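You operate a simulated robot arm through the tools that you are given. There is no shell and no other tool. Be economical: measure what you need, move in short steps, check, and stop when the job is done.

The job below is to be done with a simulated robot arm. You get a single attempt, and the scene is never put back.

TASK
Play out what is left on the music box, then set tune 3 and wind to mark 3.
Fine: stop it before you wind; leave it stopped.

Only the result counts: the job must be done as asked and must still hold three seconds after the hand-in. Knocking over, shifting, dropping, spilling or breaking anything else fails it.

THE ROBOT
A 7-joint arm with a two-finger parallel gripper, fixed in place. Base frame: the origin is at the foot of the arm, x ahead of it, y to its left, z up. Units: cm, degrees, N and s.
With the tool pointing down near the work surface it reaches from about 20 to 68 cm from the base axis. Its first joint turns from -66.0 to 66.0 degrees. Payload 2.4 kg.
Tool frame: the origin (TCP) lies between the finger pads and is the grasp point; the fingertips stand 3 cm ahead of it; z points along the fingers, y is the line along which they close. Largest opening 9.4 cm; finger width 2.8, thickness 1; the body of the gripper, 5 by 9.6 cm, starts 5.5 cm behind the TCP.
Orientation is that of the tool frame in the base frame, as a unit quaternion [w, x, y, z]. With the fingers straight down and closing along the base's y, the tool's x points along the base's -x, its y along +y and its z along -z.

THE INTERFACE
- The arm moves only by the tool jog_arm. Its argument "commands" is a list of rows, each an object of numbers (a shift or turn left out is 0, a gripper value left out holds the last): "dx", "dy", "dz": the shift along the tool's x, y, z in units of 30 mm (1.0 is 30 mm); "ax", "ay", "az": the turn, a rotation vector about the tool's x, y, z in units of 5 degrees (1.0 is 5 degrees). In form: [{"dx": .., "dy": .., "dz": .., "ax": .., "ay": .., "az": ..}, ...]. A call has 1 to 8 rows; each row shifts and turns the commanded pose from where the row before left it, along the tool's axes as they then stand. "jaw" is the finger opening in m, from 0 to 0.094, set as the call begins (left out, the last holds). A call with a number of a shift or a turn outside -1 to 1 is refused whole. A row lasts 0.2 s, in which the tool goes at most 5 cm and 8.6 degrees; a call with a longer step from one row to the next is refused whole, and so is a gripper value outside its range. A pose out of reach is approached as far as the arm can. The call stops where the force on the tool passes 70 N (or 10 N more than at its start, if that is more) or the arm is blocked; 0.2 s more then pass. The fingers move at their own pace (about 15.3 cm/s each) and stop on an object; they squeeze with about 21 N. The grip force told is the motor's: it shows also when the fingers shut on nothing. Time passes only in rows, and 0.2 s behind the last, so rows that do not move let the fingers close. It gives the time, the measured TCP pose, the force on the tool (base axes), the opening and the grip force at its end, in the units of the frame above (readings bear some noise), with the torque about the TCP (base axes, N m) and any sound that the robot's microphone picked up.
- Cameras (640 x 400 px; columns grow to the right, rows downward): "scene" is fixed at [3.78, 46.87, 145.73]; the picture's right is [-0.83, -0.55, 0.00], its down [-0.27, 0.41, -0.87] and it looks along [0.48, -0.73, -0.49] (base axes); focal length 323 px, centre (320, 200). "wrist" rides on the gripper at [7.6, 1.4, -10.3] in the tool frame; the picture's right is [-0.18, 0.98, 0.00], its down [-0.75, -0.14, -0.64] and it looks along [-0.63, -0.12, 0.77] (tool axes); focal length 243 px, centre (320, 200). There is no depth. A picture from a camera that has moved, and an enlarged one, comes with that camera's place and axes in the base frame and with its lens. The place of the scene camera against the robot may be out by one fixed shift of up to 1.2 cm in any direction.
- capture(camera): a new picture of that camera. No time passes.
- inspect(camera, box): a new picture of the part [left, top, right, bottom] of that camera's present view, enlarged. No time passes.
- close_job(): hands the job in; it is judged then, once.

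Go step by step. Nothing tells you positions but the pictures and the camera data: compare them with the known pose of the tool, close in by small moves and look again before you grip or let go. The budget is 120 turns and 64 pictures, counting those below and the enlarged ones. Unless the task says otherwise, let go and move clear before handing in, and close with one line.

The tools are called as name(argument=value, ...) on one line, values as JSON. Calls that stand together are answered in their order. jog_arm: Moves the arm, as the interface text tells. Its arguments: {"type":"object","properties":{"commands":{"type":"array"},"jaw":{"type":"number"}},"required":["commands"]} The other tools are called the same way: capture (camera) takes a picture; inspect (camera, box) takes an enlarged picture of a part of a camera's view; close_job () hands the job in.

At the start:

```text
time: 0.0
ee_pos: [36.08, -3.15, 111.96]
tcp_rot: [0.0, 0.001, 1.0, 0.0]
contact_force: [0.8, -0.1, -0.1]
moment: [-0.03, 0.0, 0.01]
finger_gap: 9.38
finger_force: 0.1
```

scene: 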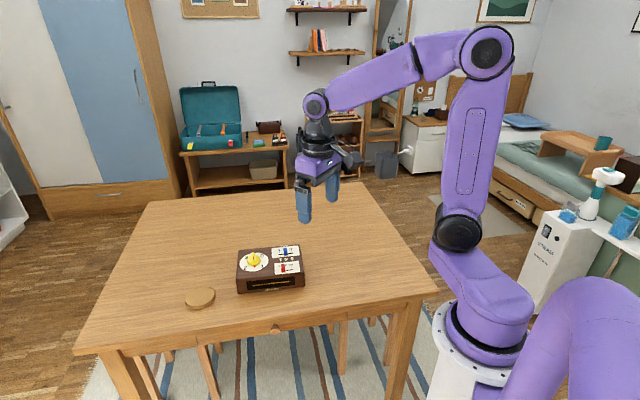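
wrist: 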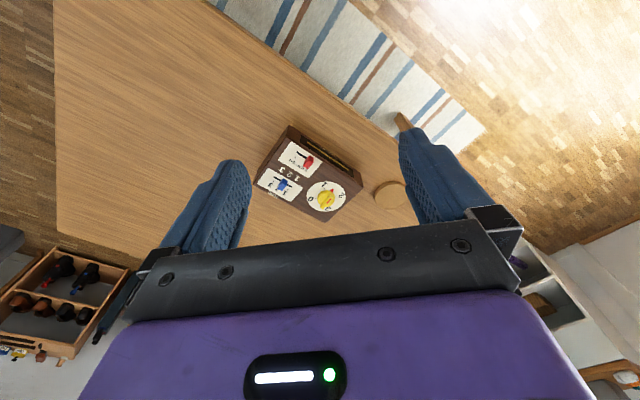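

I see the music box on the table with a yellow key dial, and red and blue levers. I'll look closer at it.

inspect(camera="scene", box=[225, 235, 315, 300])

inspect(camera="wrist", box=[245, 115, 375, 225])

```text
6.15 times, centred on (270, 268) of scene
camera zoom: at [3.78, 46.87, 145.73], right [-0.83, -0.55, 0.0], down [-0.27, 0.41, -0.87], along [0.48, -0.73, -0.49], focal length 1987 px, centre (628, -215)
```

zoom: 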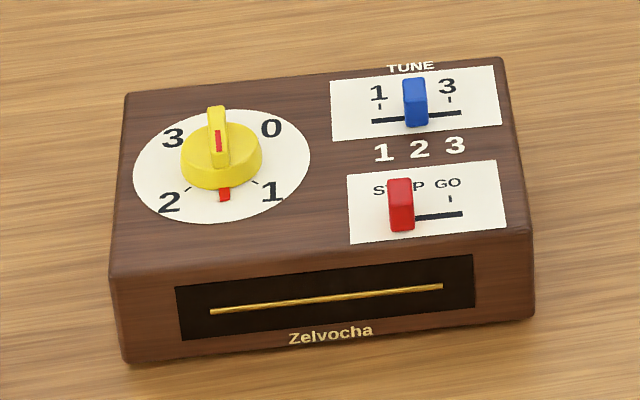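

```text
3.64 times, centred on (310, 170) of wrist
camera zoom: at [28.37, -1.7, 122.18], right [0.18, 0.98, 0.0], down [0.75, -0.14, 0.64], along [0.63, -0.12, -0.77], focal length 882 px, centre (356, 309)
```

zoom: 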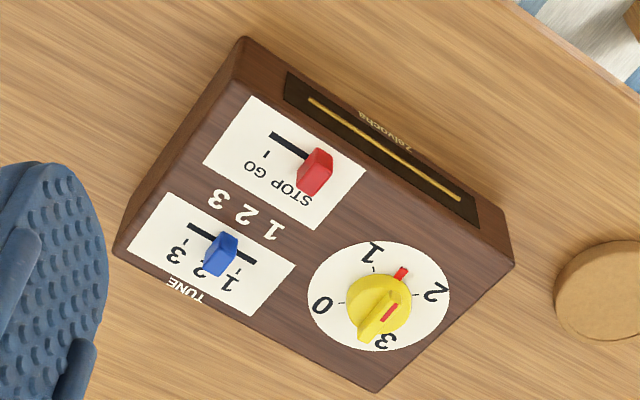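

The knob is at about (63, -7, 80), the red STOP/GO lever near (53, -9) and the blue tune lever near (58, -16). The box is turned about 45°. I'll move in above it and yaw to match.

jog_arm(commands=[{"dx": -0.7, "dy": -0.25, "dz": 0.5}, {"dx": -0.7, "dy": -0.25, "dz": 0.5}, {"dx": -0.7, "dy": -0.25, "dz": 0.5}, {"dx": -0.7, "dy": -0.25, "dz": 0.5}, {"dx": -0.7, "dy": -0.25, "dz": 0.5}, {"dx": -0.7, "dy": -0.25, "dz": 0.5}, {"dx": -0.7, "dy": -0.25, "dz": 0.5}, {"dx": -0.7, "dy": -0.25, "dz": 0.5}], jaw=0.05)

jog_arm(commands=[{"az": 1}, {"az": 1}, {"az": 1}, {"az": 1}, {"az": 1}, {"az": 1}, {"az": 1}, {"az": 1}])

capture(camera="wrist")

```text
time: 1.8
ee_pos: [52.97, -9.24, 99.94]
tcp_rot: [0.0, 0.0, 1.0, 0.0]
contact_force: [0.9, 0.4, 0.0]
moment: [0.0, 0.01, 0.0]
finger_gap: 4.99
finger_force: 0.1
```

```text
time: 3.6
ee_pos: [52.69, -9.13, 100.02]
tcp_rot: [0.0, 0.345, 0.939, 0.0]
contact_force: [-0.1, 0.2, -0.3]
moment: [0.01, 0.0, 0.0]
finger_gap: 4.99
finger_force: 0.1
```

```text
59 pictures are left
camera wrist: at [47.86, -3.08, 110.18], right [0.77, 0.63, 0.0], down [0.48, -0.59, 0.64], along [0.41, -0.5, -0.77], focal length 243 px, centre (320, 200)
```

wrist: 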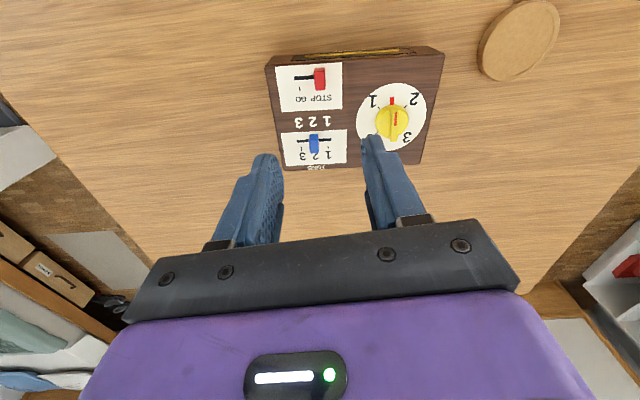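

Nearly aligned. I'll zoom in for measurements.

inspect(camera="wrist", box=[260, 40, 450, 170])

```text
3.08 times, centred on (355, 105) of wrist
camera zoom: at [47.86, -3.08, 110.18], right [0.77, 0.63, 0.0], down [0.48, -0.59, 0.64], along [0.41, -0.5, -0.77], focal length 746 px, centre (212, 492)
```

zoom: 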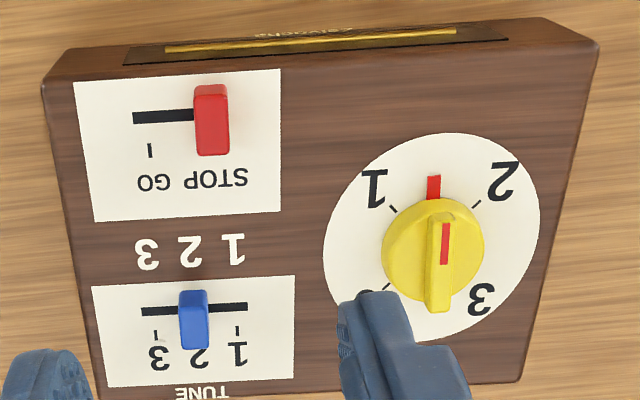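

The box top is at z≈79.8, and the slots run along (-0.74, -0.67). I'll yaw 7° more and lower over the red lever, then look.

jog_arm(commands=[{"az": 0.72, "dz": 0.8}, {"az": 0.72, "dz": 0.8}, {"dz": 0.8}, {"dz": 0.8}, {"dz": 0.8}, {}], jaw=0.04)

capture(camera="wrist")

inspect(camera="scene", box=[225, 225, 325, 300])

```text
time: 5.0
ee_pos: [52.8, -9.22, 88.01]
tcp_rot: [0.0, 0.401, 0.916, 0.001]
contact_force: [-0.4, 0.5, -0.9]
moment: [-0.01, 0.01, 0.01]
finger_gap: 4.01
finger_force: 0.1
```

```text
57 pictures are left
camera wrist: at [48.64, -2.61, 98.22], right [0.85, 0.53, 0.0], down [0.41, -0.65, 0.64], along [0.34, -0.54, -0.77], focal length 243 px, centre (320, 200)
```

wrist: 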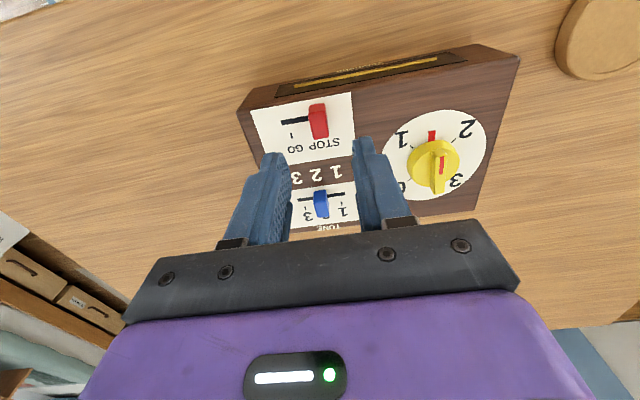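

```text
5.33 times, centred on (275, 262) of scene
camera zoom: at [3.78, 46.87, 145.73], right [-0.83, -0.55, 0.0], down [-0.27, 0.41, -0.87], along [0.48, -0.73, -0.49], focal length 1722 px, centre (560, -133)
```

zoom: 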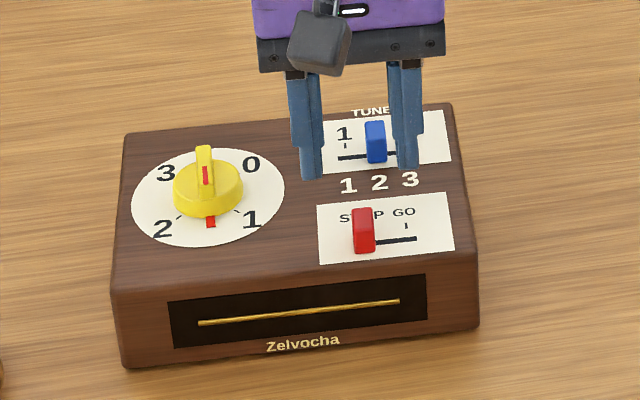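

inspect(camera="wrist", box=[240, 70, 400, 180])

```text
3.64 times, centred on (320, 125) of wrist
camera zoom: at [48.64, -2.61, 98.22], right [0.85, 0.53, 0.0], down [0.41, -0.65, 0.64], along [0.34, -0.54, -0.77], focal length 882 px, centre (320, 473)
```

zoom: 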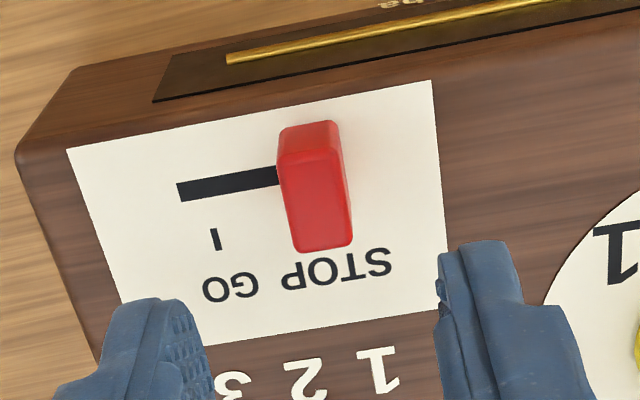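

I take the red lever to be at (52.3, -8.7). I'll shift 0.7 cm along tool x, descend and look before closing.

jog_arm(commands=[{"dx": 0.24}, {"dz": 0.5}, {"dz": 0.5}, {"dz": 0.4}, {}])

inspect(camera="wrist", box=[240, 70, 400, 180])

inspect(camera="scene", box=[225, 225, 325, 300])

```text
time: 6.2
ee_pos: [52.36, -8.64, 83.8]
tcp_rot: [0.0, 0.4, 0.917, 0.0]
contact_force: [0.1, 0.5, 0.0]
moment: [-0.01, 0.0, 0.01]
finger_gap: 4.0
finger_force: 0.0
```

```text
3.64 times, centred on (320, 125) of wrist
camera zoom: at [48.24, -2.05, 94.01], right [0.85, 0.53, 0.0], down [0.41, -0.65, 0.64], along [0.34, -0.54, -0.77], focal length 882 px, centre (320, 473)
```

zoom: 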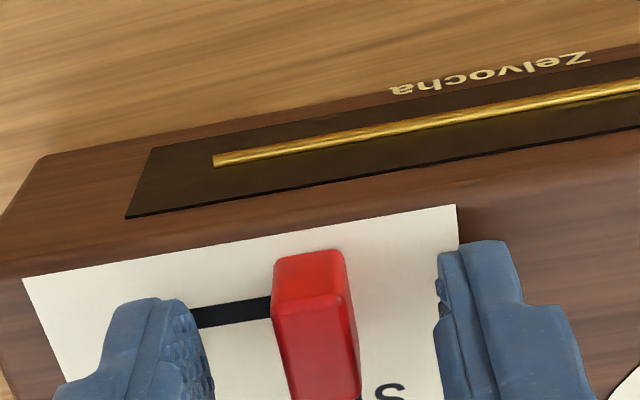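

```text
5.33 times, centred on (275, 262) of scene
camera zoom: at [3.78, 46.87, 145.73], right [-0.83, -0.55, 0.0], down [-0.27, 0.41, -0.87], along [0.48, -0.73, -0.49], focal length 1722 px, centre (560, -133)
```

zoom: 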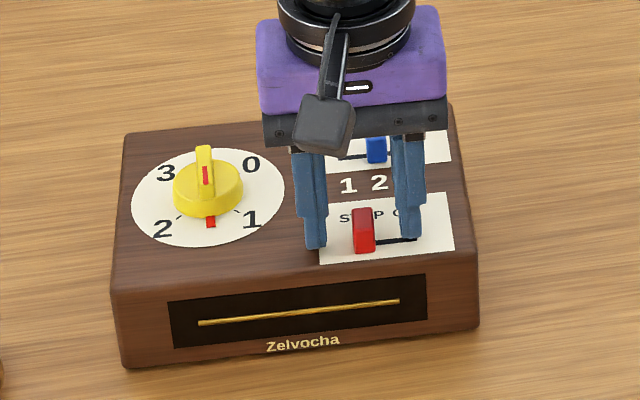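

The lever sits between the fingers, so I'll close on it.

jog_arm(commands=[{"dz": 0.07}, {}, {}], jaw=0.0)

inspect(camera="wrist", box=[240, 70, 400, 180])

```text
time: 7.0
ee_pos: [52.31, -8.75, 83.72]
tcp_rot: [0.002, 0.4, 0.917, 0.001]
contact_force: [-2.2, -0.9, 19.1]
moment: [0.02, 0.11, -0.11]
finger_gap: 1.17
finger_force: 20.4
```

```text
3.64 times, centred on (320, 125) of wrist
camera zoom: at [48.23, -2.05, 93.84], right [0.85, 0.53, 0.0], down [0.41, -0.65, 0.64], along [0.34, -0.54, -0.77], focal length 882 px, centre (320, 473)
```

zoom: 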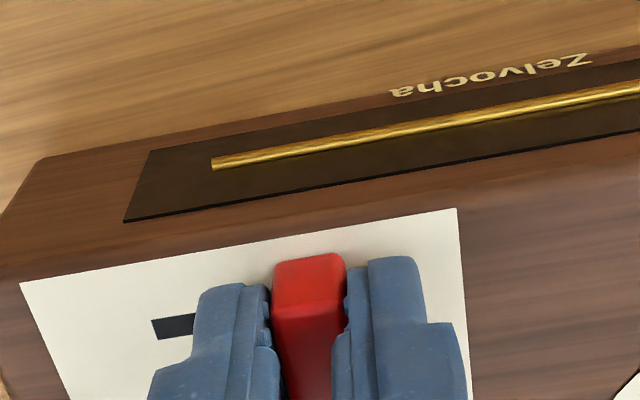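

It's gripped (1.17 cm), but the fingertips press on the box top, so the surface is at about 80.7. I'll lift 3 mm and slide to GO.

jog_arm(commands=[{"dz": -0.1}, {}, {"dy": -0.25}, {"dy": -0.25}, {"dy": -0.2}, {}])

inspect(camera="wrist", box=[240, 70, 400, 180])

inspect(camera="scene", box=[225, 225, 325, 300])

```text
time: 8.4
ee_pos: [50.86, -10.16, 83.98]
tcp_rot: [-0.002, 0.4, 0.917, 0.0]
contact_force: [-0.8, 0.7, 0.1]
moment: [0.22, 0.36, 0.29]
finger_gap: 1.2
finger_force: 21.0
```

```text
3.64 times, centred on (320, 125) of wrist
camera zoom: at [46.63, -3.5, 94.03], right [0.85, 0.53, 0.0], down [0.41, -0.65, 0.64], along [0.34, -0.54, -0.77], focal length 882 px, centre (320, 473)
```

zoom: 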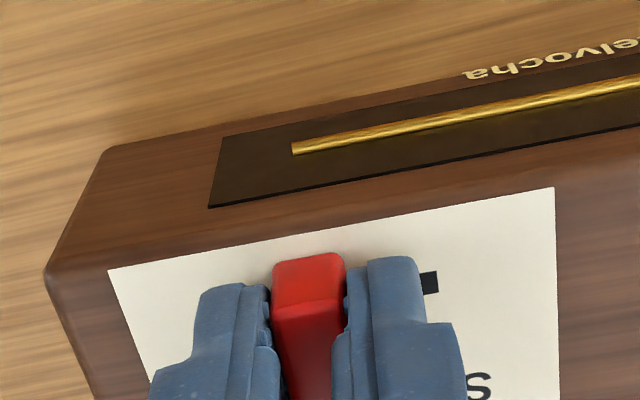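

```text
5.33 times, centred on (275, 262) of scene
camera zoom: at [3.79, 46.87, 145.73], right [-0.83, -0.55, 0.0], down [-0.27, 0.41, -0.87], along [0.48, -0.73, -0.49], focal length 1722 px, centre (560, -133)
```

zoom: 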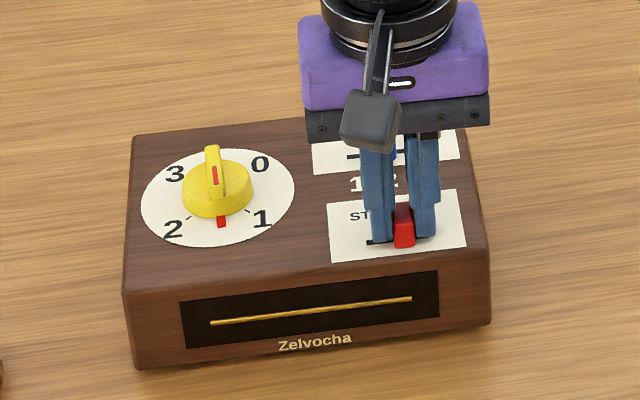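

The box seems to have been dragged a little along with the lever. I'll open the fingers and check the real state.

jog_arm(commands=[{}, {}], jaw=0.03)

inspect(camera="wrist", box=[240, 70, 400, 180])

inspect(camera="scene", box=[225, 225, 325, 300])

```text
time: 9.0
ee_pos: [50.76, -10.12, 83.99]
tcp_rot: [-0.001, 0.401, 0.916, 0.0]
contact_force: [-0.5, 0.1, 0.8]
moment: [0.0, 0.0, 0.0]
finger_gap: 3.0
finger_force: 0.0
```

```text
3.64 times, centred on (320, 125) of wrist
camera zoom: at [46.68, -3.52, 94.06], right [0.85, 0.53, 0.0], down [0.41, -0.65, 0.64], along [0.34, -0.54, -0.77], focal length 882 px, centre (320, 473)
```

zoom: 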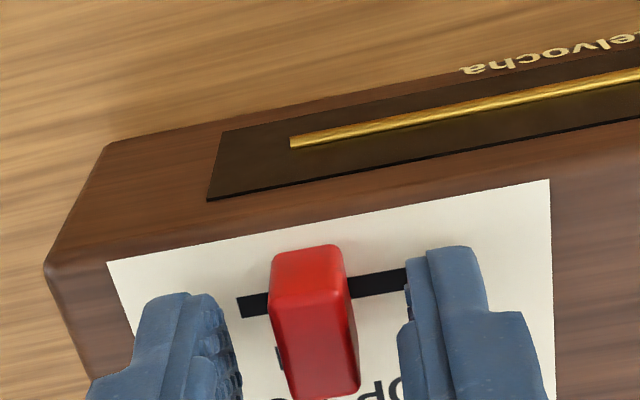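

```text
5.33 times, centred on (275, 262) of scene
camera zoom: at [3.78, 46.87, 145.73], right [-0.83, -0.55, 0.0], down [-0.27, 0.41, -0.87], along [0.48, -0.73, -0.49], focal length 1722 px, centre (560, -133)
```

zoom: 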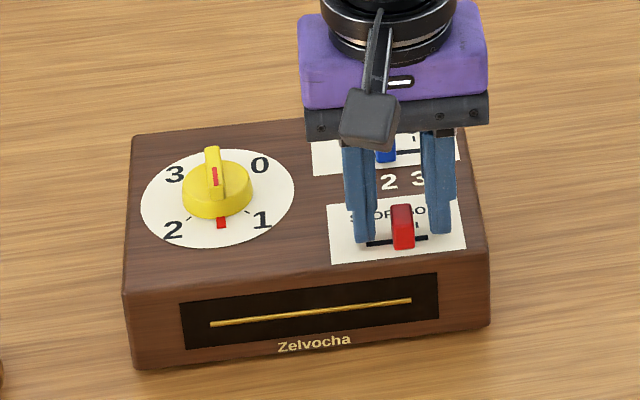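

The lever is about 5 mm short of GO. I'll regrip and slide slowly, so the box drags less.

jog_arm(commands=[{}, {}, {"dy": -0.02}, {"dy": -0.02}, {"dy": -0.02}, {"dy": -0.02}], jaw=0.0)

jog_arm(commands=[{"dy": -0.02}, {"dy": -0.02}, {"dy": -0.02}, {"dy": -0.02}, {}])

inspect(camera="scene", box=[225, 225, 325, 300])

```text
time: 10.4
ee_pos: [50.71, -10.32, 83.88]
tcp_rot: [0.0, 0.401, 0.916, -0.001]
contact_force: [0.9, -0.5, 1.1]
moment: [-0.31, -0.29, 0.27]
finger_gap: 1.17
finger_force: 21.0
```

```text
time: 11.6
ee_pos: [50.49, -10.45, 83.89]
tcp_rot: [0.001, 0.4, 0.916, 0.0]
contact_force: [1.6, -0.8, 12.2]
moment: [0.19, 0.21, 0.31]
finger_gap: 1.2
finger_force: 21.0
```

```text
5.33 times, centred on (275, 262) of scene
camera zoom: at [3.76, 46.87, 145.73], right [-0.83, -0.55, 0.0], down [-0.27, 0.41, -0.87], along [0.48, -0.73, -0.49], focal length 1722 px, centre (560, -133)
```

zoom: 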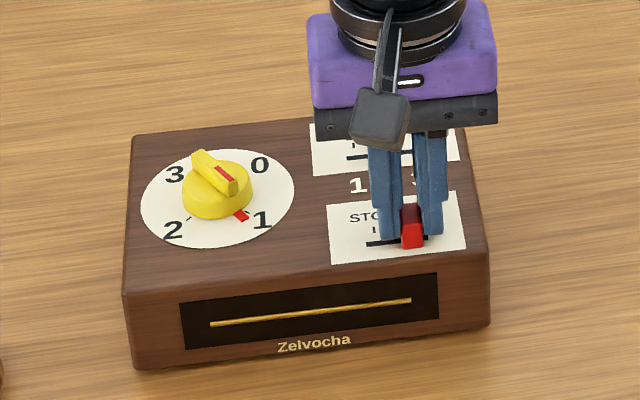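

It's playing now: the knob is turning down and the box hasn't moved further. I'll open, lift slightly and wait for it to run down.

jog_arm(commands=[{}, {}, {"dz": -0.07}, {}, {}, {}, {}, {}], jaw=0.03)

jog_arm(commands=[{}, {}, {}, {}, {}, {}, {}, {}])

inspect(camera="scene", box=[225, 225, 325, 300])

```text
time: 13.4
ee_pos: [50.41, -10.53, 84.27]
tcp_rot: [-0.001, 0.4, 0.917, 0.001]
contact_force: [1.2, -0.4, 0.6]
moment: [0.02, 0.02, -0.03]
finger_gap: 3.01
finger_force: 0.1
```

```text
time: 15.2
ee_pos: [50.57, -10.4, 84.17]
tcp_rot: [0.0, 0.4, 0.916, 0.0]
contact_force: [-0.1, -0.1, -1.3]
moment: [0.0, -0.01, 0.0]
finger_gap: 2.99
finger_force: 0.0
```

```text
5.33 times, centred on (275, 262) of scene
camera zoom: at [3.78, 46.87, 145.73], right [-0.83, -0.55, 0.0], down [-0.27, 0.41, -0.87], along [0.48, -0.73, -0.49], focal length 1722 px, centre (560, -133)
```

zoom: 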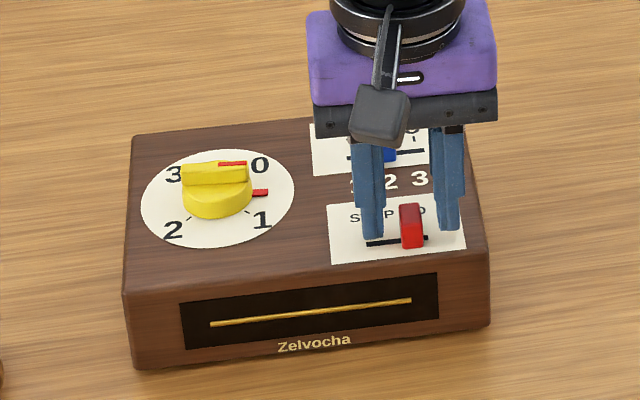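

jog_arm(commands=[{}, {}, {}, {}, {}, {}, {}, {}])

jog_arm(commands=[{}, {}, {}, {}, {}, {}, {}, {}])

inspect(camera="scene", box=[225, 225, 325, 300])

```text
time: 17.0
ee_pos: [50.46, -10.36, 84.14]
tcp_rot: [0.0, 0.4, 0.916, 0.0]
contact_force: [-0.4, -0.3, -0.1]
moment: [0.02, 0.02, 0.0]
finger_gap: 3.01
finger_force: 0.1
```

```text
time: 18.8
ee_pos: [50.52, -10.43, 84.12]
tcp_rot: [-0.001, 0.401, 0.916, 0.001]
contact_force: [0.5, -0.7, -0.7]
moment: [0.0, -0.01, -0.01]
finger_gap: 2.99
finger_force: 0.1
```

```text
5.33 times, centred on (275, 262) of scene
camera zoom: at [3.78, 46.87, 145.73], right [-0.83, -0.55, 0.0], down [-0.27, 0.41, -0.87], along [0.48, -0.73, -0.49], focal length 1722 px, centre (560, -133)
```

zoom: 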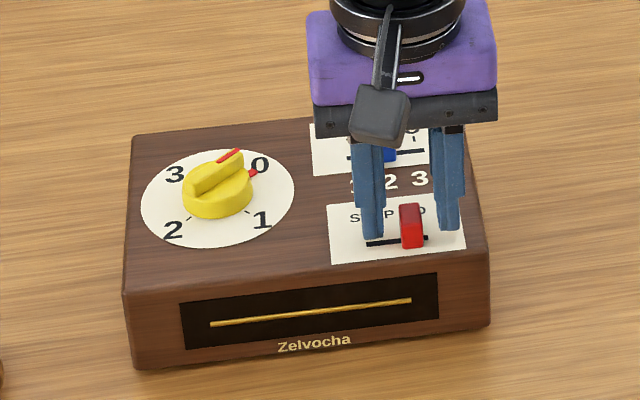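

jog_arm(commands=[{}, {}, {}, {}, {}, {}, {}, {}])

jog_arm(commands=[{}, {}, {}, {}, {}, {}, {}, {}])

inspect(camera="scene", box=[225, 225, 325, 300])

capture(camera="wrist")

```text
time: 20.6
ee_pos: [50.43, -10.47, 84.1]
tcp_rot: [0.0, 0.4, 0.916, 0.0]
contact_force: [0.0, -0.2, 0.1]
moment: [0.0, 0.0, 0.02]
finger_gap: 3.01
finger_force: 0.0
```

```text
time: 22.4
ee_pos: [50.32, -10.41, 84.2]
tcp_rot: [0.0, 0.401, 0.916, 0.0]
contact_force: [0.8, -0.3, 0.9]
moment: [-0.05, -0.03, -0.05]
finger_gap: 3.0
finger_force: 0.1
```

```text
5.33 times, centred on (275, 262) of scene
camera zoom: at [3.78, 46.87, 145.73], right [-0.83, -0.55, 0.0], down [-0.27, 0.41, -0.87], along [0.48, -0.73, -0.49], focal length 1722 px, centre (560, -133)
```

zoom: 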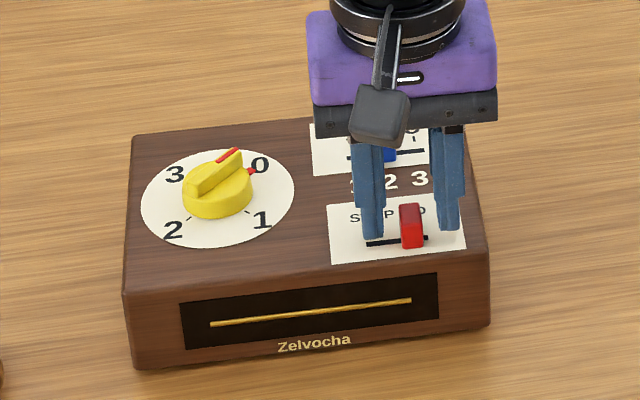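

```text
43 pictures are left
camera wrist: at [46.3, -3.8, 94.27], right [0.85, 0.53, 0.0], down [0.41, -0.65, 0.64], along [0.34, -0.54, -0.77], focal length 243 px, centre (320, 200)
```

wrist: 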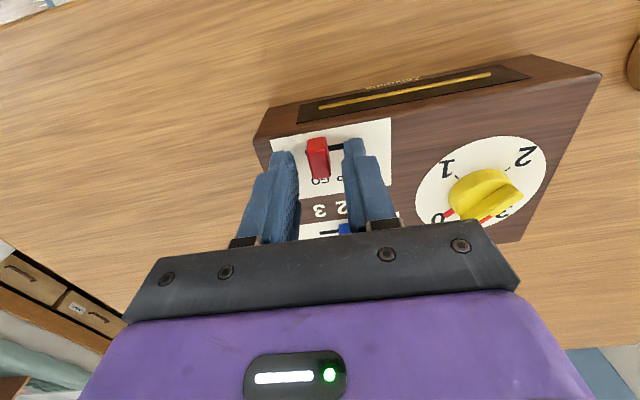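

It has run down to 0. Now I'll slide slowly back to STOP.

jog_arm(commands=[{}, {}, {"dy": 0.03}, {"dy": 0.03}, {"dy": 0.03}, {"dy": 0.03}, {"dy": 0.03}, {"dy": 0.03}], jaw=0.0)

jog_arm(commands=[{"dy": 0.03}, {"dy": 0.03}, {"dy": 0.03}, {"dy": 0.03}, {"dy": 0.03}, {"dy": 0.03}, {"dy": 0.03}, {"dy": 0.03}])

inspect(camera="scene", box=[225, 225, 325, 300])

```text
time: 24.2
ee_pos: [50.86, -10.12, 84.12]
tcp_rot: [0.001, 0.4, 0.916, 0.0]
contact_force: [1.2, -0.5, 0.4]
moment: [0.11, 0.13, 0.31]
finger_gap: 1.16
finger_force: 21.5
```

```text
time: 26.0
ee_pos: [51.37, -9.47, 84.0]
tcp_rot: [0.001, 0.4, 0.917, 0.0]
contact_force: [-2.4, 2.2, 0.2]
moment: [0.07, 0.1, 0.13]
finger_gap: 1.17
finger_force: 21.5
```

```text
5.33 times, centred on (275, 262) of scene
camera zoom: at [3.78, 46.87, 145.73], right [-0.83, -0.55, 0.0], down [-0.27, 0.41, -0.87], along [0.48, -0.73, -0.49], focal length 1722 px, centre (560, -133)
```

zoom: 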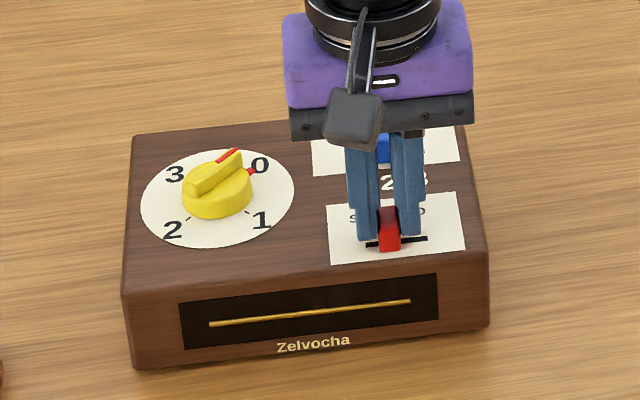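

jog_arm(commands=[{"dy": 0.03}, {"dy": 0.03}, {"dy": 0.03}, {"dy": 0.03}, {"dy": 0.03}, {"dy": 0.03}, {"dy": 0.03}, {"dy": 0.02}])

jog_arm(commands=[{}, {}, {"dz": -0.3}, {"dz": -0.7}, {"dz": -1}, {"dz": -1}], jaw=0.03)

inspect(camera="scene", box=[225, 225, 325, 300])

capture(camera="wrist")

```text
time: 27.8
ee_pos: [51.89, -9.09, 84.05]
tcp_rot: [0.0, 0.401, 0.916, 0.0]
contact_force: [-3.3, 4.5, -0.7]
moment: [-0.07, -0.07, 0.2]
finger_gap: 1.18
finger_force: 20.5
```

```text
time: 29.2
ee_pos: [51.82, -9.18, 93.33]
tcp_rot: [0.0, 0.401, 0.916, 0.0]
contact_force: [0.2, -0.7, -0.4]
moment: [0.0, 0.0, -0.01]
finger_gap: 2.99
finger_force: 0.2
```

```text
5.33 times, centred on (275, 262) of scene
camera zoom: at [3.78, 46.87, 145.73], right [-0.83, -0.55, 0.0], down [-0.27, 0.41, -0.87], along [0.48, -0.73, -0.49], focal length 1722 px, centre (560, -133)
```

zoom: 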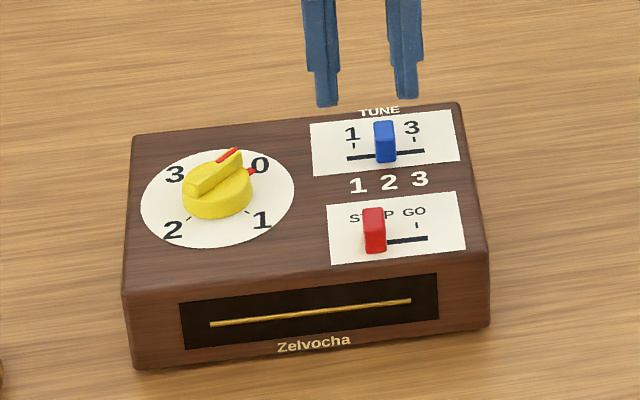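

```text
40 pictures are left
camera wrist: at [47.74, -2.55, 103.44], right [0.85, 0.53, 0.0], down [0.41, -0.65, 0.64], along [0.34, -0.54, -0.77], focal length 243 px, centre (320, 200)
```

wrist: 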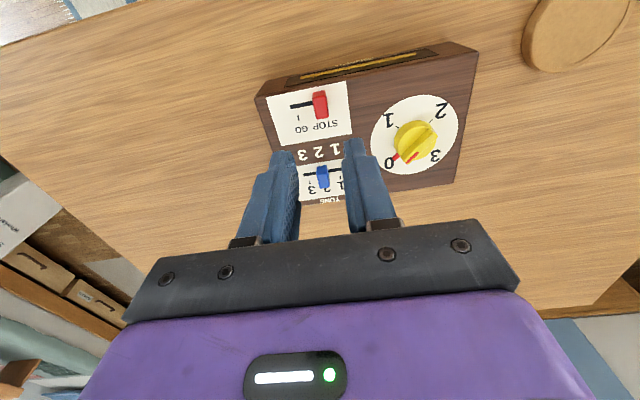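

STOP is back where it was at the start. Next is the blue tune lever.

inspect(camera="wrist", box=[250, 80, 470, 220])

```text
2.86 times, centred on (360, 150) of wrist
camera zoom: at [47.74, -2.55, 103.44], right [0.85, 0.53, 0.0], down [0.41, -0.65, 0.64], along [0.34, -0.54, -0.77], focal length 693 px, centre (206, 343)
```

zoom: 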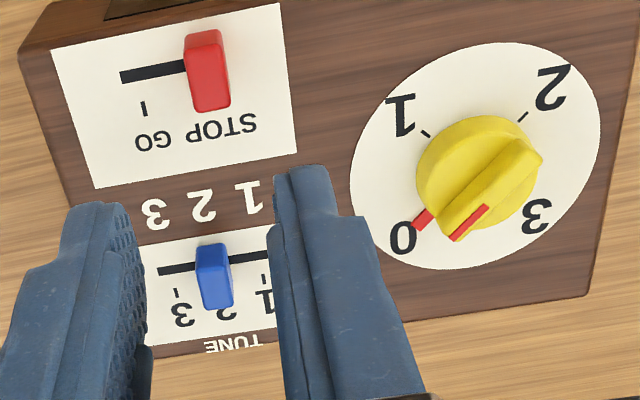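

The knob reads 0. The blue lever is at about (56.1, -15.2), so I'll move above it and partway down.

jog_arm(commands=[{"dx": -0.8, "dy": -0.11}, {"dx": -0.8, "dy": -0.11}, {"dx": -0.84, "dy": -0.11}, {"dz": 0.8}, {"dz": 0.8}, {"dz": 0.3}, {}], jaw=0.04)

inspect(camera="wrist", box=[240, 70, 400, 180])

inspect(camera="scene", box=[225, 225, 325, 300])

```text
time: 30.8
ee_pos: [56.2, -15.14, 87.36]
tcp_rot: [0.0, 0.4, 0.916, 0.001]
contact_force: [-0.4, -0.2, 0.3]
moment: [0.0, 0.0, 0.0]
finger_gap: 3.99
finger_force: 0.0
```

```text
3.64 times, centred on (320, 125) of wrist
camera zoom: at [51.97, -8.5, 97.56], right [0.85, 0.53, 0.0], down [0.41, -0.65, 0.64], along [0.34, -0.54, -0.77], focal length 882 px, centre (320, 473)
```

zoom: 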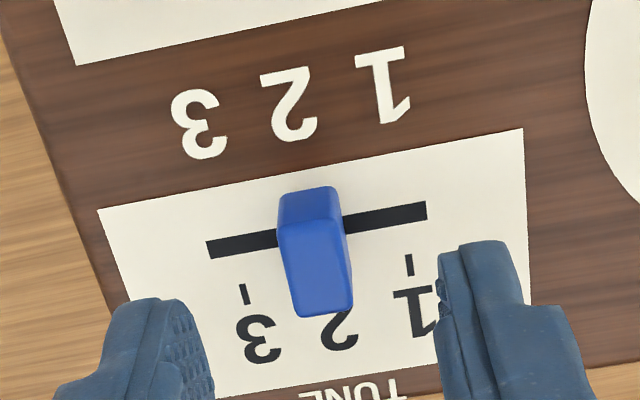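

```text
5.33 times, centred on (275, 262) of scene
camera zoom: at [3.78, 46.87, 145.73], right [-0.83, -0.55, 0.0], down [-0.27, 0.41, -0.87], along [0.48, -0.73, -0.49], focal length 1722 px, centre (560, -133)
```

zoom: 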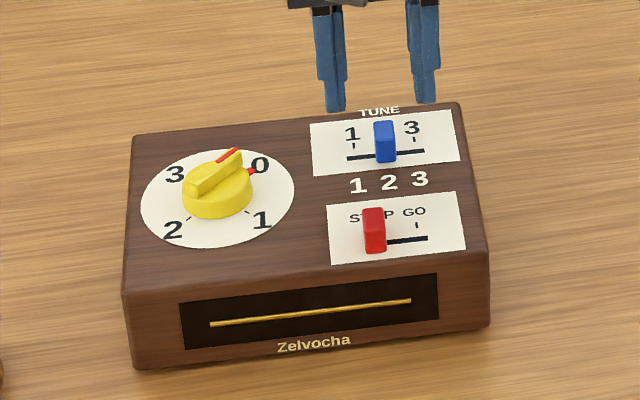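

It's centred between the fingers, so I'll descend and grip.

jog_arm(commands=[{"dx": -0.05, "dz": 0.4}, {"dz": 0.4}, {"dz": 0.3}, {}])

jog_arm(commands=[{}, {}, {}], jaw=0.0)

jog_arm(commands=[{"dy": -0.03}, {"dy": -0.03}, {"dy": -0.03}, {"dy": -0.03}, {"dy": -0.03}, {"dy": -0.03}, {"dy": -0.03}, {"dy": -0.03}])

inspect(camera="scene", box=[225, 225, 325, 300])

inspect(camera="wrist", box=[240, 70, 400, 180])

```text
time: 31.8
ee_pos: [56.3, -15.21, 84.02]
tcp_rot: [0.0, 0.4, 0.916, 0.0]
contact_force: [0.3, -0.4, 1.3]
moment: [0.0, 0.03, 0.03]
finger_gap: 4.0
finger_force: 0.1
```

```text
time: 32.6
ee_pos: [56.25, -15.15, 84.11]
tcp_rot: [0.0, 0.401, 0.916, 0.0]
contact_force: [-0.6, -1.3, -0.4]
moment: [-0.13, -0.09, 0.25]
finger_gap: 1.16
finger_force: 20.9
```

```text
time: 34.4
ee_pos: [55.55, -15.77, 84.12]
tcp_rot: [-0.001, 0.401, 0.916, 0.0]
contact_force: [-0.1, 1.2, 2.6]
moment: [0.02, -0.07, 0.04]
finger_gap: 1.17
finger_force: 21.2
```

```text
5.33 times, centred on (275, 262) of scene
camera zoom: at [3.78, 46.87, 145.73], right [-0.83, -0.55, 0.0], down [-0.27, 0.41, -0.87], along [0.48, -0.73, -0.49], focal length 1722 px, centre (560, -133)
```

zoom: 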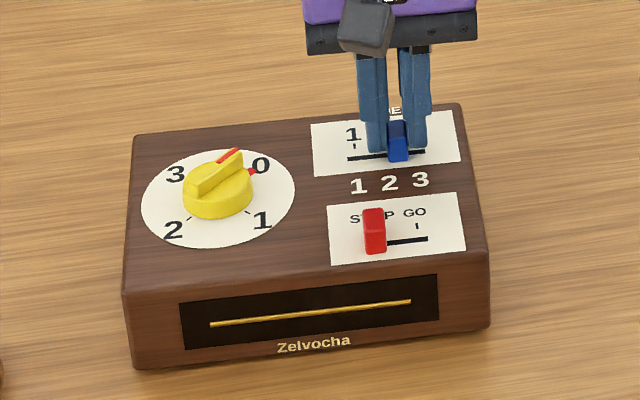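

```text
3.64 times, centred on (320, 125) of wrist
camera zoom: at [51.49, -9.17, 94.27], right [0.85, 0.53, 0.0], down [0.41, -0.65, 0.64], along [0.34, -0.54, -0.77], focal length 882 px, centre (320, 473)
```

zoom: 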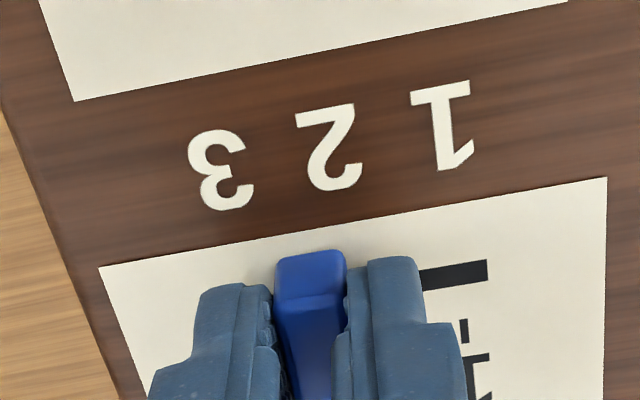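

jog_arm(commands=[{"dy": -0.04}, {"dy": -0.04}, {"dy": -0.04}, {"dy": -0.04}, {"dy": -0.04}, {"dy": -0.04}, {"dy": -0.04}, {"dy": -0.04}])

jog_arm(commands=[{}, {}, {"dz": -0.3}, {"dz": -0.7}, {}], jaw=0.04)

inspect(camera="wrist", box=[240, 70, 400, 180])

inspect(camera="scene", box=[225, 225, 325, 300])

```text
time: 36.2
ee_pos: [54.85, -16.39, 84.21]
tcp_rot: [-0.001, 0.4, 0.916, 0.0]
contact_force: [1.7, -3.2, 0.1]
moment: [-0.21, -0.13, -0.09]
finger_gap: 1.21
finger_force: 21.1
```

```text
time: 37.4
ee_pos: [54.87, -16.4, 87.17]
tcp_rot: [-0.001, 0.401, 0.916, -0.001]
contact_force: [0.6, 1.0, 0.0]
moment: [0.0, 0.02, -0.03]
finger_gap: 4.0
finger_force: 0.0
```

```text
3.64 times, centred on (320, 125) of wrist
camera zoom: at [50.75, -9.82, 97.29], right [0.85, 0.53, 0.0], down [0.41, -0.65, 0.64], along [0.34, -0.54, -0.77], focal length 882 px, centre (320, 473)
```

zoom: 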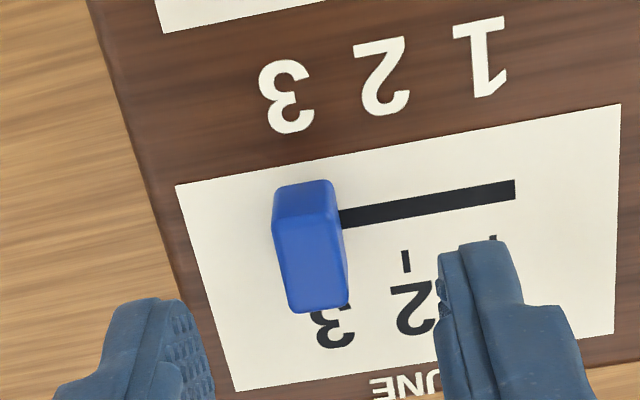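

```text
5.33 times, centred on (275, 262) of scene
camera zoom: at [3.78, 46.87, 145.73], right [-0.83, -0.55, 0.0], down [-0.27, 0.41, -0.87], along [0.48, -0.73, -0.49], focal length 1722 px, centre (560, -133)
```

zoom: 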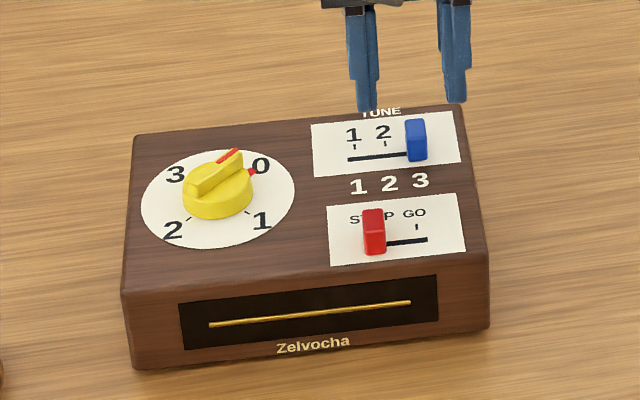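

inspect(camera="scene", box=[280, 240, 314, 262])

```text
16.00 times, centred on (297, 251) of scene
camera zoom: at [3.78, 46.87, 145.73], right [-0.83, -0.55, 0.0], down [-0.27, 0.41, -0.87], along [0.48, -0.73, -0.49], focal length 5166 px, centre (688, -616)
```

zoom: 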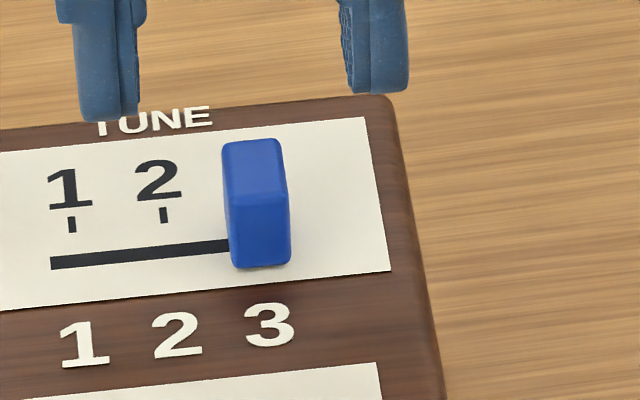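

Lever 3 is about 0.7 mm short of the tick. I'll give it a small nudge, then go on to the knob.

jog_arm(commands=[{"dz": 0.7}, {"dz": 0.3}, {}])

jog_arm(commands=[{}, {}, {}, {"dy": -0.015}, {"dy": -0.015}, {}], jaw=0.0)

jog_arm(commands=[{}, {}, {"dz": -0.3}, {"dz": -0.7}, {"dz": -1}, {"dz": -1}, {"dz": -0.5}, {}], jaw=0.04)

inspect(camera="scene", box=[280, 240, 314, 262])

capture(camera="wrist")

```text
time: 38.2
ee_pos: [54.91, -16.51, 84.13]
tcp_rot: [0.001, 0.4, 0.916, 0.0]
contact_force: [0.0, -0.6, 0.5]
moment: [-0.01, 0.01, 0.0]
finger_gap: 3.99
finger_force: 0.1
```

```text
time: 39.6
ee_pos: [54.82, -16.49, 84.26]
tcp_rot: [0.001, 0.401, 0.916, 0.0]
contact_force: [2.1, -4.8, -0.6]
moment: [-0.16, -0.14, -0.25]
finger_gap: 1.17
finger_force: 20.9
```

```text
time: 41.4
ee_pos: [54.9, -16.36, 94.76]
tcp_rot: [0.0, 0.401, 0.916, 0.0]
contact_force: [0.0, -0.3, -0.4]
moment: [0.01, 0.01, -0.02]
finger_gap: 3.96
finger_force: 0.1
```

```text
16.00 times, centred on (297, 251) of scene
camera zoom: at [3.78, 46.87, 145.73], right [-0.83, -0.55, 0.0], down [-0.27, 0.41, -0.87], along [0.48, -0.73, -0.49], focal length 5166 px, centre (688, -616)
```

zoom: 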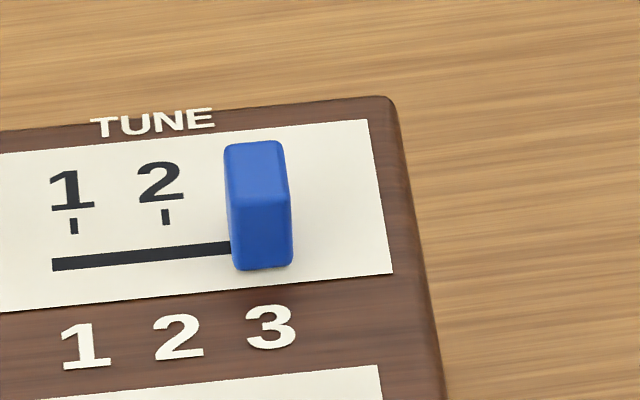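

```text
30 pictures are left
camera wrist: at [50.79, -9.72, 104.91], right [0.85, 0.53, 0.0], down [0.41, -0.65, 0.64], along [0.34, -0.54, -0.77], focal length 243 px, centre (320, 200)
```

wrist: 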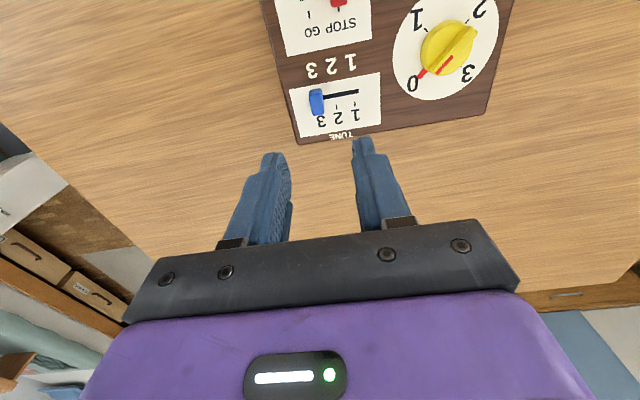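

The box moved half a millimetre instead of the lever, so the lever is at its end stop: tune 3 is set. Now I'll measure the knob.

inspect(camera="wrist", box=[380, 0, 525, 110])

inspect(camera="scene", box=[244, 243, 284, 278])

```text
3.64 times, centred on (452, 55) of wrist
camera zoom: at [50.79, -9.72, 104.91], right [0.85, 0.53, 0.0], down [0.41, -0.65, 0.64], along [0.34, -0.54, -0.77], focal length 882 px, centre (-162, 727)
```

zoom: 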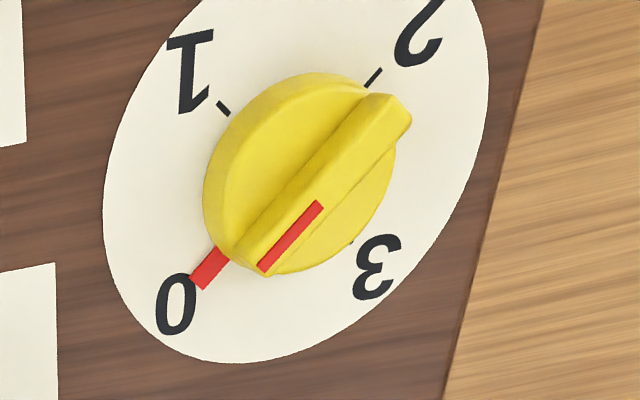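

```text
11.43 times, centred on (264, 260) of scene
camera zoom: at [3.78, 46.87, 145.73], right [-0.83, -0.55, 0.0], down [-0.27, 0.41, -0.87], along [0.48, -0.73, -0.49], focal length 3690 px, centre (960, -491)
```

zoom: 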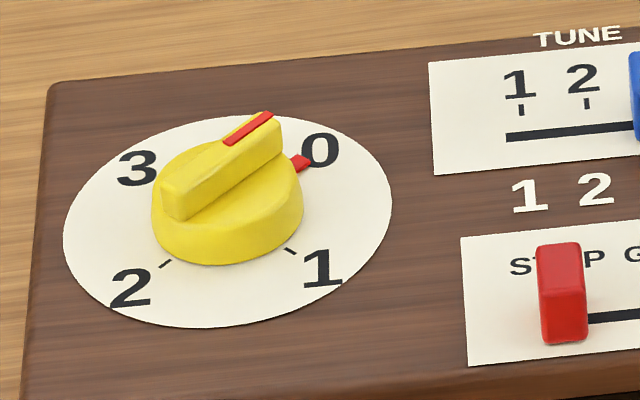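

The knob axis is at about (61.9, -6.9), and its grip bar lies along base y, pointing at 0. Winding runs clockwise from above. I'll move over it and turn the tool back 135°, so that 180° of clockwise turn is available.

jog_arm(commands=[{"dx": 0.19, "dy": 0.975}, {"dx": 0.19, "dy": 0.975}, {"dx": 0.19, "dy": 0.975}, {"dx": 0.18, "dy": 0.975}, {"az": -1}, {"az": -1}, {"az": -1}, {"az": -1}])

jog_arm(commands=[{"az": -1}, {"az": -1}, {"az": -1}, {"az": -1}, {"az": -1}, {"az": -1}, {"az": -1}, {"az": -1}])

jog_arm(commands=[{"az": -1}, {"az": -1}, {"az": -1}, {"az": -1}, {"az": -1}, {"az": -1}, {"az": -1}, {"az": -1}])

jog_arm(commands=[{"az": -1}, {"az": -1}, {"az": -1}, {"az": -1}, {"az": -1}, {"az": -1}, {"az": -1}, {}])

capture(camera="wrist")

```text
time: 43.2
ee_pos: [61.94, -6.89, 94.61]
tcp_rot: [0.0, 0.235, 0.972, 0.0]
contact_force: [-0.4, 0.0, -0.7]
moment: [-0.02, 0.04, 0.01]
finger_gap: 4.03
finger_force: 0.1
```

```text
time: 45.0
ee_pos: [61.9, -6.93, 94.62]
tcp_rot: [0.0, -0.113, 0.994, 0.001]
contact_force: [-0.2, 0.2, -0.1]
moment: [0.0, 0.02, 0.02]
finger_gap: 4.02
finger_force: 0.2
```

```text
time: 46.8
ee_pos: [61.99, -6.82, 94.59]
tcp_rot: [0.0, -0.445, 0.895, 0.0]
contact_force: [0.5, 0.0, 0.1]
moment: [0.01, -0.01, 0.02]
finger_gap: 4.01
finger_force: 0.1
```

```text
time: 48.6
ee_pos: [62.04, -6.82, 94.53]
tcp_rot: [-0.001, -0.694, 0.72, 0.0]
contact_force: [0.0, 0.3, -0.5]
moment: [-0.01, 0.0, 0.0]
finger_gap: 4.0
finger_force: 0.0
```

```text
27 pictures are left
camera wrist: at [60.25, -14.36, 104.72], right [-0.98, 0.22, 0.0], down [0.17, 0.75, 0.64], along [0.14, 0.63, -0.77], focal length 243 px, centre (320, 200)
```

wrist: 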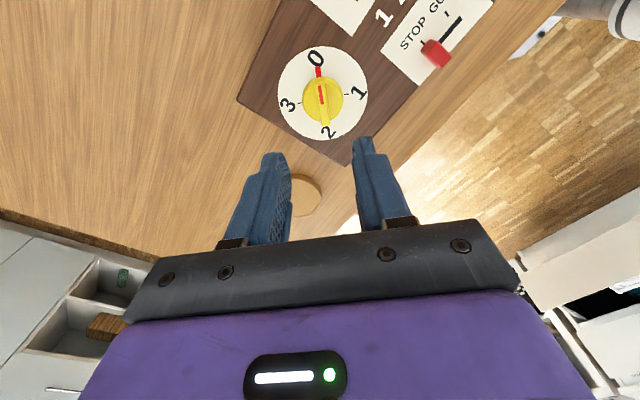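

inspect(camera="wrist", box=[265, 35, 385, 150])

```text
3.48 times, centred on (325, 92) of wrist
camera zoom: at [60.25, -14.36, 104.72], right [-0.98, 0.22, 0.0], down [0.17, 0.75, 0.64], along [0.14, 0.63, -0.77], focal length 844 px, centre (303, 574)
```

zoom: 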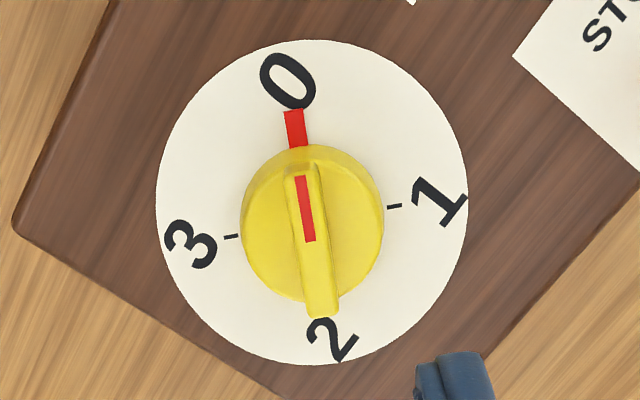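

jog_arm(commands=[{"dy": 0.09, "dz": 0.6}, {"dz": 0.7}, {"dz": 0.7}, {}])

inspect(camera="wrist", box=[240, 70, 400, 180])

inspect(camera="scene", box=[225, 225, 325, 300])

```text
time: 49.6
ee_pos: [61.77, -6.85, 88.57]
tcp_rot: [0.0, -0.693, 0.721, 0.001]
contact_force: [0.1, 0.3, 0.0]
moment: [-0.02, 0.04, 0.0]
finger_gap: 4.0
finger_force: 0.1
```

```text
3.64 times, centred on (320, 125) of wrist
camera zoom: at [59.99, -14.33, 98.71], right [-0.97, 0.22, 0.0], down [0.17, 0.75, 0.64], along [0.14, 0.63, -0.77], focal length 882 px, centre (320, 473)
```

zoom: 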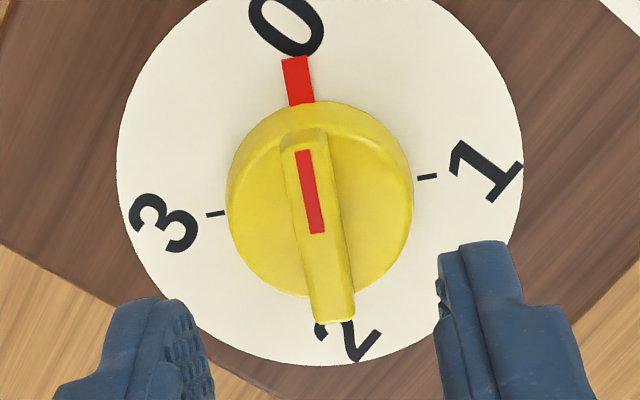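

```text
5.33 times, centred on (275, 262) of scene
camera zoom: at [3.78, 46.87, 145.73], right [-0.83, -0.55, 0.0], down [-0.27, 0.41, -0.87], along [0.48, -0.73, -0.49], focal length 1722 px, centre (560, -133)
```

zoom: 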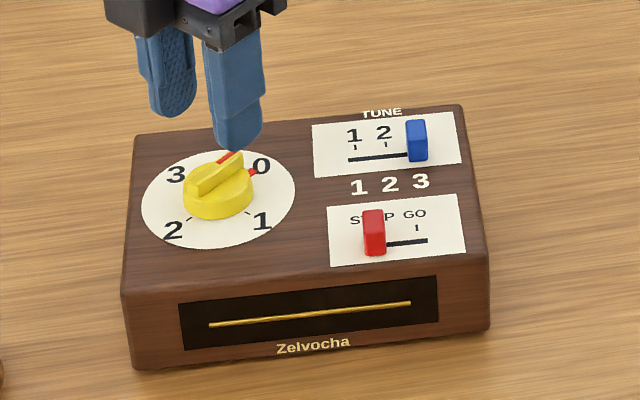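

The bar is centred under the tool. I'll narrow the jaw and descend gently, feeling for the knob's skirt.

jog_arm(commands=[{}, {"dz": 0.4}, {"dz": 0.4}, {"dz": 0.2}, {}], jaw=0.024)

inspect(camera="scene", box=[240, 230, 290, 280])

inspect(camera="wrist", box=[240, 70, 400, 180])

```text
time: 50.8
ee_pos: [61.81, -6.87, 85.73]
tcp_rot: [0.0, -0.693, 0.721, 0.0]
contact_force: [0.4, 0.1, -0.7]
moment: [0.02, 0.0, -0.03]
finger_gap: 2.39
finger_force: 0.1
```

```text
8.00 times, centred on (265, 255) of scene
camera zoom: at [3.78, 46.87, 145.73], right [-0.83, -0.55, 0.0], down [-0.27, 0.41, -0.87], along [0.48, -0.73, -0.49], focal length 2583 px, centre (760, -240)
```

zoom: 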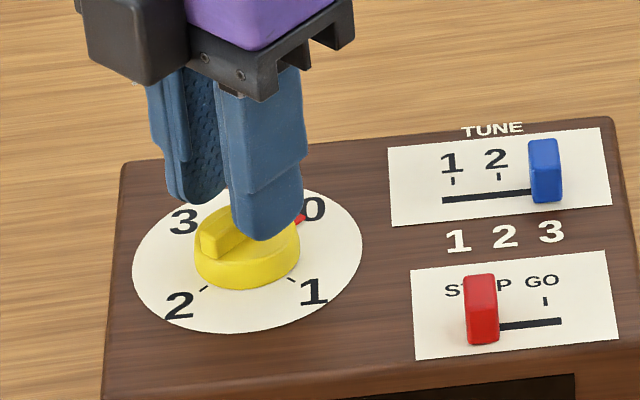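

```text
3.64 times, centred on (320, 125) of wrist
camera zoom: at [60.06, -14.34, 95.8], right [-0.97, 0.22, 0.0], down [0.17, 0.75, 0.64], along [0.14, 0.63, -0.77], focal length 882 px, centre (320, 473)
```

zoom: 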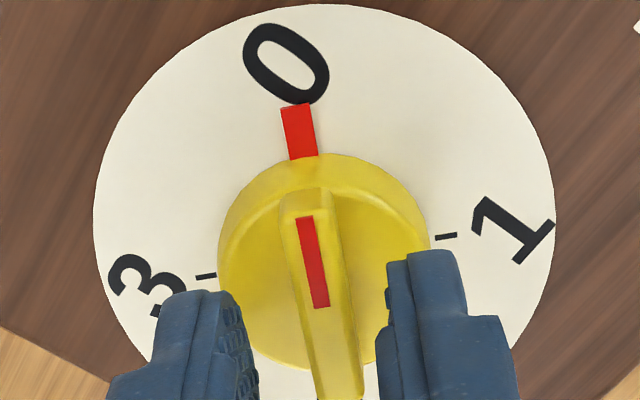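

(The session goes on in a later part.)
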